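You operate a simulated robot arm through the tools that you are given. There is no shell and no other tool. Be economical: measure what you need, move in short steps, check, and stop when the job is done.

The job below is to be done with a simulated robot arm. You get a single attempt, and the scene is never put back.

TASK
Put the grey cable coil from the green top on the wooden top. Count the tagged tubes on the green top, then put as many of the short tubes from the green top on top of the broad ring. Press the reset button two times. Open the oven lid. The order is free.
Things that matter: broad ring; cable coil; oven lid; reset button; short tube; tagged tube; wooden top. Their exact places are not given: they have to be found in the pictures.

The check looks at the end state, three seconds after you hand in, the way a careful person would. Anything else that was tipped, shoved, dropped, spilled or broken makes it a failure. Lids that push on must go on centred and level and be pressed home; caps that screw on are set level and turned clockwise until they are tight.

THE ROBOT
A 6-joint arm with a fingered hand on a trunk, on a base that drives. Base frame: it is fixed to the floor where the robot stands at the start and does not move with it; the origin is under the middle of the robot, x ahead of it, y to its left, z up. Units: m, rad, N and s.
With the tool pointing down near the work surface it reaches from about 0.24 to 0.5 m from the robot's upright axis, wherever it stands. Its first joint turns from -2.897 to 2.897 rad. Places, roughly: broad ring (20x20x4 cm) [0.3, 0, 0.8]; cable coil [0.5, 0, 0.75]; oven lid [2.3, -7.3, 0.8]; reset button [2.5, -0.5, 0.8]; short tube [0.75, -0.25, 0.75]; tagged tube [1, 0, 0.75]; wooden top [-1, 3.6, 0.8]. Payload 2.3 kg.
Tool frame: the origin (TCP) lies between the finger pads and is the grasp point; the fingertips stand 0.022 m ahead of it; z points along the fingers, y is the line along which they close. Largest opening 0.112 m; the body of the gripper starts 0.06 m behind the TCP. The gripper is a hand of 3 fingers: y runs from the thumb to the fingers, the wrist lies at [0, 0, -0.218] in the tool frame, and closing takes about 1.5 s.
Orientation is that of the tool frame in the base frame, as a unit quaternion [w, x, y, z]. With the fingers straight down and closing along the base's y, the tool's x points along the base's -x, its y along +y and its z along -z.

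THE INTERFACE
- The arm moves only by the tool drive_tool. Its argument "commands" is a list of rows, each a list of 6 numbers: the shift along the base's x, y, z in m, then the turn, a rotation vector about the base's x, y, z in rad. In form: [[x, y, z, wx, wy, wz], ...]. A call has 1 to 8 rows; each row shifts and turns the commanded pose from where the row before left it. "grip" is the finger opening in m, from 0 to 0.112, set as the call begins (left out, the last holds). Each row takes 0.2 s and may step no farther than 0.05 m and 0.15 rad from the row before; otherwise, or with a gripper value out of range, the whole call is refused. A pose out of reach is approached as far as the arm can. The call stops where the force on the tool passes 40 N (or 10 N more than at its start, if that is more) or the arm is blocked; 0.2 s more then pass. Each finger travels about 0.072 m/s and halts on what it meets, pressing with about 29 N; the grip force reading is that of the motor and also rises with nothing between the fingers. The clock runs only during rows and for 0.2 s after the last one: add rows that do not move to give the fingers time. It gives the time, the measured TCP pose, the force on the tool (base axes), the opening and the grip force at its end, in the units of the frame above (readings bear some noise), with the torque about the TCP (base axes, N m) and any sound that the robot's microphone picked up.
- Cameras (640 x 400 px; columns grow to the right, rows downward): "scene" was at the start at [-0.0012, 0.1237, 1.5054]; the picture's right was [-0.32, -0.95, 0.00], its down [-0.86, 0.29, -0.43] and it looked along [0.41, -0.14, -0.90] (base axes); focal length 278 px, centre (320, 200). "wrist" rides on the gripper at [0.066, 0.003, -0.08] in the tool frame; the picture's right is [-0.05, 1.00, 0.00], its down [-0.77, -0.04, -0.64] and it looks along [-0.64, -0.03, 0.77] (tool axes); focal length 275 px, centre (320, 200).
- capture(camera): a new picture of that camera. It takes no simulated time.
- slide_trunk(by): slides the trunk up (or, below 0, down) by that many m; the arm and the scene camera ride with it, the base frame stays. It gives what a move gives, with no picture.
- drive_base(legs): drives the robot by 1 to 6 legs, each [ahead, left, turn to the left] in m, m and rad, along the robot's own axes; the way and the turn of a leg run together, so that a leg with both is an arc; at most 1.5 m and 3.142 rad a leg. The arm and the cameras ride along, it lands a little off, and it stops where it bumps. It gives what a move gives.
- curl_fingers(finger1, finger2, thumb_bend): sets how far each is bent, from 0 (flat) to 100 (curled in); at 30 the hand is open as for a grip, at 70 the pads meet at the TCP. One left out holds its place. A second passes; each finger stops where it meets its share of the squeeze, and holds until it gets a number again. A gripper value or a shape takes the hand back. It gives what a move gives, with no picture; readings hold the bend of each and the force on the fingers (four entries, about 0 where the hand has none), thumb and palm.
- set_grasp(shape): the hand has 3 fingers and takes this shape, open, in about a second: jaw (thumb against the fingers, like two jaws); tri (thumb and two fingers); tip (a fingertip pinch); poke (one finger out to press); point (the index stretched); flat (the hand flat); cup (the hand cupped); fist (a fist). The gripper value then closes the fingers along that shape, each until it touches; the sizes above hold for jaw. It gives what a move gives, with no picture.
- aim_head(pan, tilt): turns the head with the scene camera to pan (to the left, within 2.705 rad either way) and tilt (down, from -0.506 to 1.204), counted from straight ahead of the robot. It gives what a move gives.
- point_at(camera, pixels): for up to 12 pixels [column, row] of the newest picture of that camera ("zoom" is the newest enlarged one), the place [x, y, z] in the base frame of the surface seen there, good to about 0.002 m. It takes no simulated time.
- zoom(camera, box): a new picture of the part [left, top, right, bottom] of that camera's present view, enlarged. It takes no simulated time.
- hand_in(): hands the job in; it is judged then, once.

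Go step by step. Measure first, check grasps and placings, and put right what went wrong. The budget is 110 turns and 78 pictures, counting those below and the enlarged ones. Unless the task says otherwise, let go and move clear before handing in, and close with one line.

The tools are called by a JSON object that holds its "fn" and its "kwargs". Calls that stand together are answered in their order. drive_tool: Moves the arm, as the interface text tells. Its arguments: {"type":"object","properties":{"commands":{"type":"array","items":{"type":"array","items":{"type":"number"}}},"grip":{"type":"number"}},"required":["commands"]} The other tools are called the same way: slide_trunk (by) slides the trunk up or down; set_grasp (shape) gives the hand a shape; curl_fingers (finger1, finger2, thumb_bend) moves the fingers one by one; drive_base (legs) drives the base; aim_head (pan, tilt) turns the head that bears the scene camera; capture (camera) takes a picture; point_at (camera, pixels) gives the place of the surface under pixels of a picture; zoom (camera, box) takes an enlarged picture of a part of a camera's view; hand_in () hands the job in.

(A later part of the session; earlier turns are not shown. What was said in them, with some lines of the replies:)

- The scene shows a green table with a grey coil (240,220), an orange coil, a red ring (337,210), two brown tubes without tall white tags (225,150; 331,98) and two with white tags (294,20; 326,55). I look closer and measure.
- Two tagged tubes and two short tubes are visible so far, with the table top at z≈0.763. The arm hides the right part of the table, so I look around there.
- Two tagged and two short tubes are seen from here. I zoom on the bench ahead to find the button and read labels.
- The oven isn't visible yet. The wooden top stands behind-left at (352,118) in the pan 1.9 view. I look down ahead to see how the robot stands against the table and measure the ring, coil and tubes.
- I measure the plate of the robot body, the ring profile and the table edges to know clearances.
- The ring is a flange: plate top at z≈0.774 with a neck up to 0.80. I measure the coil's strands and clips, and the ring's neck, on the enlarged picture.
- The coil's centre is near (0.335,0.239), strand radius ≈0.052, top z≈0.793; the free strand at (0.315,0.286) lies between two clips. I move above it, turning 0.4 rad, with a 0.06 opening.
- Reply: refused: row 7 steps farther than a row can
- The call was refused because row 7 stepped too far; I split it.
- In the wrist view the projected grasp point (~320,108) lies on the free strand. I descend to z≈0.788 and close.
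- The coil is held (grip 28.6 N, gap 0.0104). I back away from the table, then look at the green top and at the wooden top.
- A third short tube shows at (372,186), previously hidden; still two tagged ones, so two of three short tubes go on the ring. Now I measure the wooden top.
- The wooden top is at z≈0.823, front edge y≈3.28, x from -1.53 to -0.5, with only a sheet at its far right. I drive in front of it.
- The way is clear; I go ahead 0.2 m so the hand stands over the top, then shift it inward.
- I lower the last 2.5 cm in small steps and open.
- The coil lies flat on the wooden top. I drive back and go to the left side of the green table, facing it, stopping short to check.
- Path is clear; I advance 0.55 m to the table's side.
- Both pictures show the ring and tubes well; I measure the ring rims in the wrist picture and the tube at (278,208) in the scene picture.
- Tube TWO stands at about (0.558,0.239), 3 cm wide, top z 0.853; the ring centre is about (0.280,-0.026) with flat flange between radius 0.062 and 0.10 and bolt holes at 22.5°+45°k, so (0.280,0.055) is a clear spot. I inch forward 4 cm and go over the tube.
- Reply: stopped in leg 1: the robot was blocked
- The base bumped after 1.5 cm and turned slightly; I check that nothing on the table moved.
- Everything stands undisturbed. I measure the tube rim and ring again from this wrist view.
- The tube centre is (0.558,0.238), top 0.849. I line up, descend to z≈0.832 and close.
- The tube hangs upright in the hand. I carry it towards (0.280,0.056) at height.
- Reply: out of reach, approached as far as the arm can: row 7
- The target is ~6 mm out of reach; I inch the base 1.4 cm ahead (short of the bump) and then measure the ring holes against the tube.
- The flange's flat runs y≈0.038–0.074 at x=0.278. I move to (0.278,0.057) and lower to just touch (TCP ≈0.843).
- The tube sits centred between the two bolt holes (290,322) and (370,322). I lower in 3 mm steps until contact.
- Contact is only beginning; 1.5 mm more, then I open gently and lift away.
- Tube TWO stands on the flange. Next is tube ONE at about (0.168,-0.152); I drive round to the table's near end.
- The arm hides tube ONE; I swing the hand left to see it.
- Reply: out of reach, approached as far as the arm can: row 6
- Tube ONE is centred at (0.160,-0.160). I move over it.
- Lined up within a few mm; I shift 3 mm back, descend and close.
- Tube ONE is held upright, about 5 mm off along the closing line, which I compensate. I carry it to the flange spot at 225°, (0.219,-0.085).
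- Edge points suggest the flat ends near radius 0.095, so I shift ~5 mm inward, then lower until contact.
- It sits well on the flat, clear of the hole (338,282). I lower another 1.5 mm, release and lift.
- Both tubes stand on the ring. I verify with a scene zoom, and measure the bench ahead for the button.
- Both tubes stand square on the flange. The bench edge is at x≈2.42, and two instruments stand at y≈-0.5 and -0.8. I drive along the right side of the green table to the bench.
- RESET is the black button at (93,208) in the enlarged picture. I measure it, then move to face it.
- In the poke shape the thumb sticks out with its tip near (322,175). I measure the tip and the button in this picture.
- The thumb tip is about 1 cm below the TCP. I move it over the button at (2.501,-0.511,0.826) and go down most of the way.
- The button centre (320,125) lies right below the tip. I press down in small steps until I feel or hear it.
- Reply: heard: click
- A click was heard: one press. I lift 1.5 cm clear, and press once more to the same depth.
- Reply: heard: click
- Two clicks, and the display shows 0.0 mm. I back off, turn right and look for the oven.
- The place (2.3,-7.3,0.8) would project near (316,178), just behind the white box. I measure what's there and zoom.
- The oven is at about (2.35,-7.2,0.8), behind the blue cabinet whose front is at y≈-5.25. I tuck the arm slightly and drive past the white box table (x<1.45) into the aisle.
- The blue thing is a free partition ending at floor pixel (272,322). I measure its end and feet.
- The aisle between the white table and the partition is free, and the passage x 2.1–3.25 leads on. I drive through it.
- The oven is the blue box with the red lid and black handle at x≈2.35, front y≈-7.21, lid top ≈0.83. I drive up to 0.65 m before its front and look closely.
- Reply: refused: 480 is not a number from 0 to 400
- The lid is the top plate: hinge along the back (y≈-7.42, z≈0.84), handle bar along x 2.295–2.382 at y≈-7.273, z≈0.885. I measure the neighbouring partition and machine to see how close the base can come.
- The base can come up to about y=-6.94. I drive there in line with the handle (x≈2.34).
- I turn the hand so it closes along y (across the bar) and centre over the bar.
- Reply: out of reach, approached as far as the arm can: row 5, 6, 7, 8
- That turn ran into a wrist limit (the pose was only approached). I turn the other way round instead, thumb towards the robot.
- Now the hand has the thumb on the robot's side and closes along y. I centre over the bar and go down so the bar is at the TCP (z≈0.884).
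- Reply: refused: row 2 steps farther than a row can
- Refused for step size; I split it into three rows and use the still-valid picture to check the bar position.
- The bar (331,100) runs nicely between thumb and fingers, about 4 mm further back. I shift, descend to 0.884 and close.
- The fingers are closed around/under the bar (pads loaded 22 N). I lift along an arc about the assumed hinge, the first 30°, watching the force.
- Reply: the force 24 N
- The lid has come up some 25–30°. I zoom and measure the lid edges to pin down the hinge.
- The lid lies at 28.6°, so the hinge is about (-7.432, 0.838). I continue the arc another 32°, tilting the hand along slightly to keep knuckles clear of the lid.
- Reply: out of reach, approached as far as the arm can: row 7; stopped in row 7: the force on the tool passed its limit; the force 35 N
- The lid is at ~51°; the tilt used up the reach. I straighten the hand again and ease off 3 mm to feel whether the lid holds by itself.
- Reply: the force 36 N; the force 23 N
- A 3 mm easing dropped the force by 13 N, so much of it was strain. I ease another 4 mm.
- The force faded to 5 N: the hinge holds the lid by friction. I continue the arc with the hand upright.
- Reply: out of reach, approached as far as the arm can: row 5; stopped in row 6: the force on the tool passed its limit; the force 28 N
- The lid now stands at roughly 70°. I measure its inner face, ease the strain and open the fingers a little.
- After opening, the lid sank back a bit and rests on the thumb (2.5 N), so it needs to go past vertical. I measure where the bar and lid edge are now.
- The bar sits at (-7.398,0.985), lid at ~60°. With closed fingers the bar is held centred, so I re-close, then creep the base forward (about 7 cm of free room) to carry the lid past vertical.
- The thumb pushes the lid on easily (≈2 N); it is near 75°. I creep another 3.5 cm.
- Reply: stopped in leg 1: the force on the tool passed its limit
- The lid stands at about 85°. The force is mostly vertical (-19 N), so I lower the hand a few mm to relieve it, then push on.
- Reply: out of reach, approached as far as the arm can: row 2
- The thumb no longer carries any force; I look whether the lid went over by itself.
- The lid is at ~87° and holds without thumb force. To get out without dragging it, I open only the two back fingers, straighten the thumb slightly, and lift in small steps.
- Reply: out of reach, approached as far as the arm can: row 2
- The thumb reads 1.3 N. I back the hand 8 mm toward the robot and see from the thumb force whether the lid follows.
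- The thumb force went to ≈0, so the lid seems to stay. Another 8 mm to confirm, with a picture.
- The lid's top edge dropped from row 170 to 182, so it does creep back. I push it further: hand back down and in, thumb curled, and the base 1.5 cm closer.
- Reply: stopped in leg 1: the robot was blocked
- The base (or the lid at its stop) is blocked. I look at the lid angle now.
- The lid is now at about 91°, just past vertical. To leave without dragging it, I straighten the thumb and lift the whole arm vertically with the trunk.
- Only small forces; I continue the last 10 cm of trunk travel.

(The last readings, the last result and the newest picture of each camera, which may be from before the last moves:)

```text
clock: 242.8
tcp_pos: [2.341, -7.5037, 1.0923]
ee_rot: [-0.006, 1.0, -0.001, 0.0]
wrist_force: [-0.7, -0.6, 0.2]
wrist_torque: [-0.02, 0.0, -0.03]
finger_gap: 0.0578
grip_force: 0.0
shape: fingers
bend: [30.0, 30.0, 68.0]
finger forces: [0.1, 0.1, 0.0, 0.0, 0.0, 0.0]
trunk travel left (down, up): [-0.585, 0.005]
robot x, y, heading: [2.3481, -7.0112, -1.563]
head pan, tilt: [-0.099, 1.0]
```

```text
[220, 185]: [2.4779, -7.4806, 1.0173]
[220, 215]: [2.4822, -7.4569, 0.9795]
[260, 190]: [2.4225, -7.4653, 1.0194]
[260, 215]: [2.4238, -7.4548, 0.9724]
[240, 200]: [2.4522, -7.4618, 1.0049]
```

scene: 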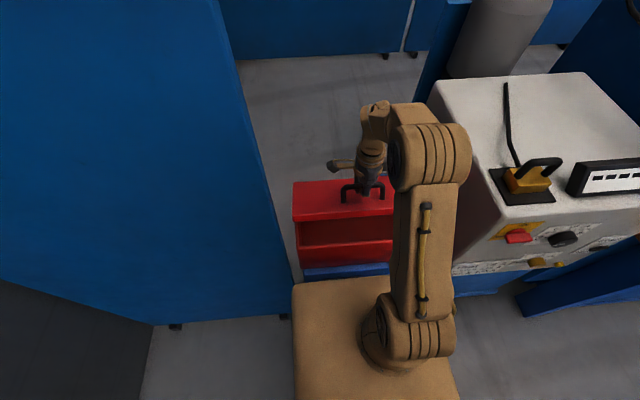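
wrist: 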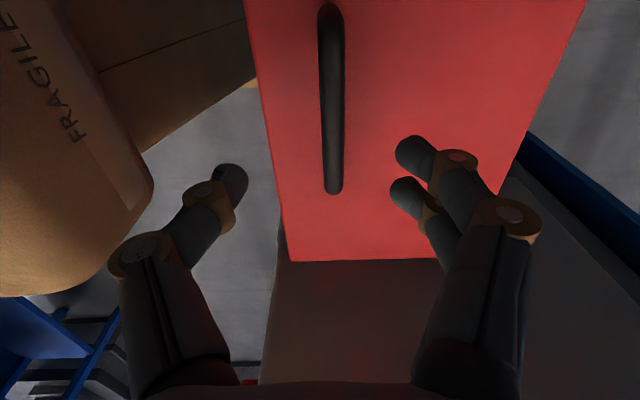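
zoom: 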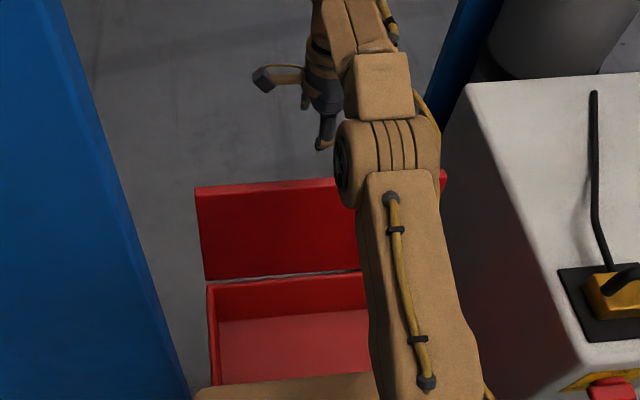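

The lid has tipped back past vertical (~105°) and rests open; the hand is above it. I raise the arm a little more while drawing in, then back the robot away.

{"fn": "drive_tool", "kwargs": {"commands": [[0, 0.005, 0.02, 0, 0, 0], [0, 0.015, 0.03, 0, 0, 0], [0, 0.03, 0.02, 0, 0, 0], [0, 0.04, 0.01, 0, 0, 0]]}}

{"fn": "drive_base", "kwargs": {"legs": [[-0.45, 0, 0]]}}

{"fn": "capture", "kwargs": {"camera": "scene"}}

```text
clock: 243.8
tcp_pos: [2.3406, -7.4115, 1.1717]
ee_rot: [-0.005, 1.0, 0.0, 0.0]
wrist_force: [0.4, 1.1, -0.8]
wrist_torque: [-0.02, 0.03, 0.02]
finger_gap: 0.0581
grip_force: 0.1
shape: fingers
bend: [30.0, 30.0, 68.0]
finger forces: [0.0, 0.0, 0.0, 0.0, 0.0, 0.1]
trunk travel left (down, up): [-0.585, 0.005]
robot x, y, heading: [2.3466, -7.009, -1.559]
head pan, tilt: [-0.099, 1.0]
```

```text
clock: 246.5
tcp_pos: [2.3411, -6.9602, 1.17]
ee_rot: [-0.006, 1.0, 0.008, 0.0]
wrist_force: [0.4, 0.8, 0.1]
wrist_torque: [0.01, 0.01, 0.04]
finger_gap: 0.0581
grip_force: 0.1
shape: fingers
bend: [30.0, 30.0, 68.0]
finger forces: [0.0, 0.0, 0.0, 0.0, 0.1, 0.1]
trunk travel left (down, up): [-0.585, 0.005]
robot x, y, heading: [2.3406, -6.5605, -1.552]
head pan, tilt: [-0.099, 1.0]
```

```text
2 pictures are left
```

scene: 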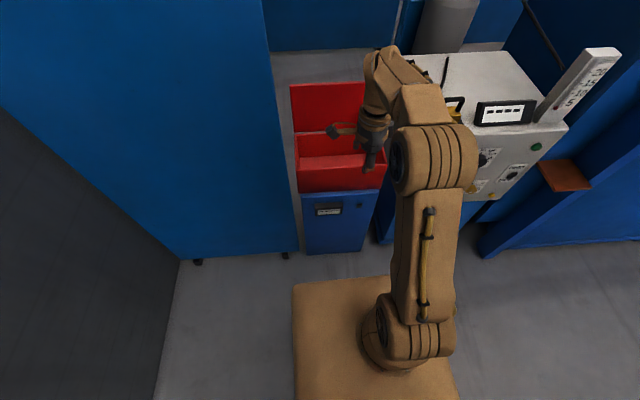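

The lid stays open by itself at (330,105), the oven stands in place and the hand is clear, so all four parts are done: coil placed, two tubes on the ring, reset pressed twice, and oven lid open. I hand in.

{"fn": "hand_in", "kwargs": {}}

```text
The job is handed in.
```

All four parts are done and the job is handed in. The grey coil is on the wooden top, and two short tubes stand on the broad ring, matching the two tagged tubes I counted. The reset button was pressed twice, with a click heard each time, and the oven lid stands open by itself.
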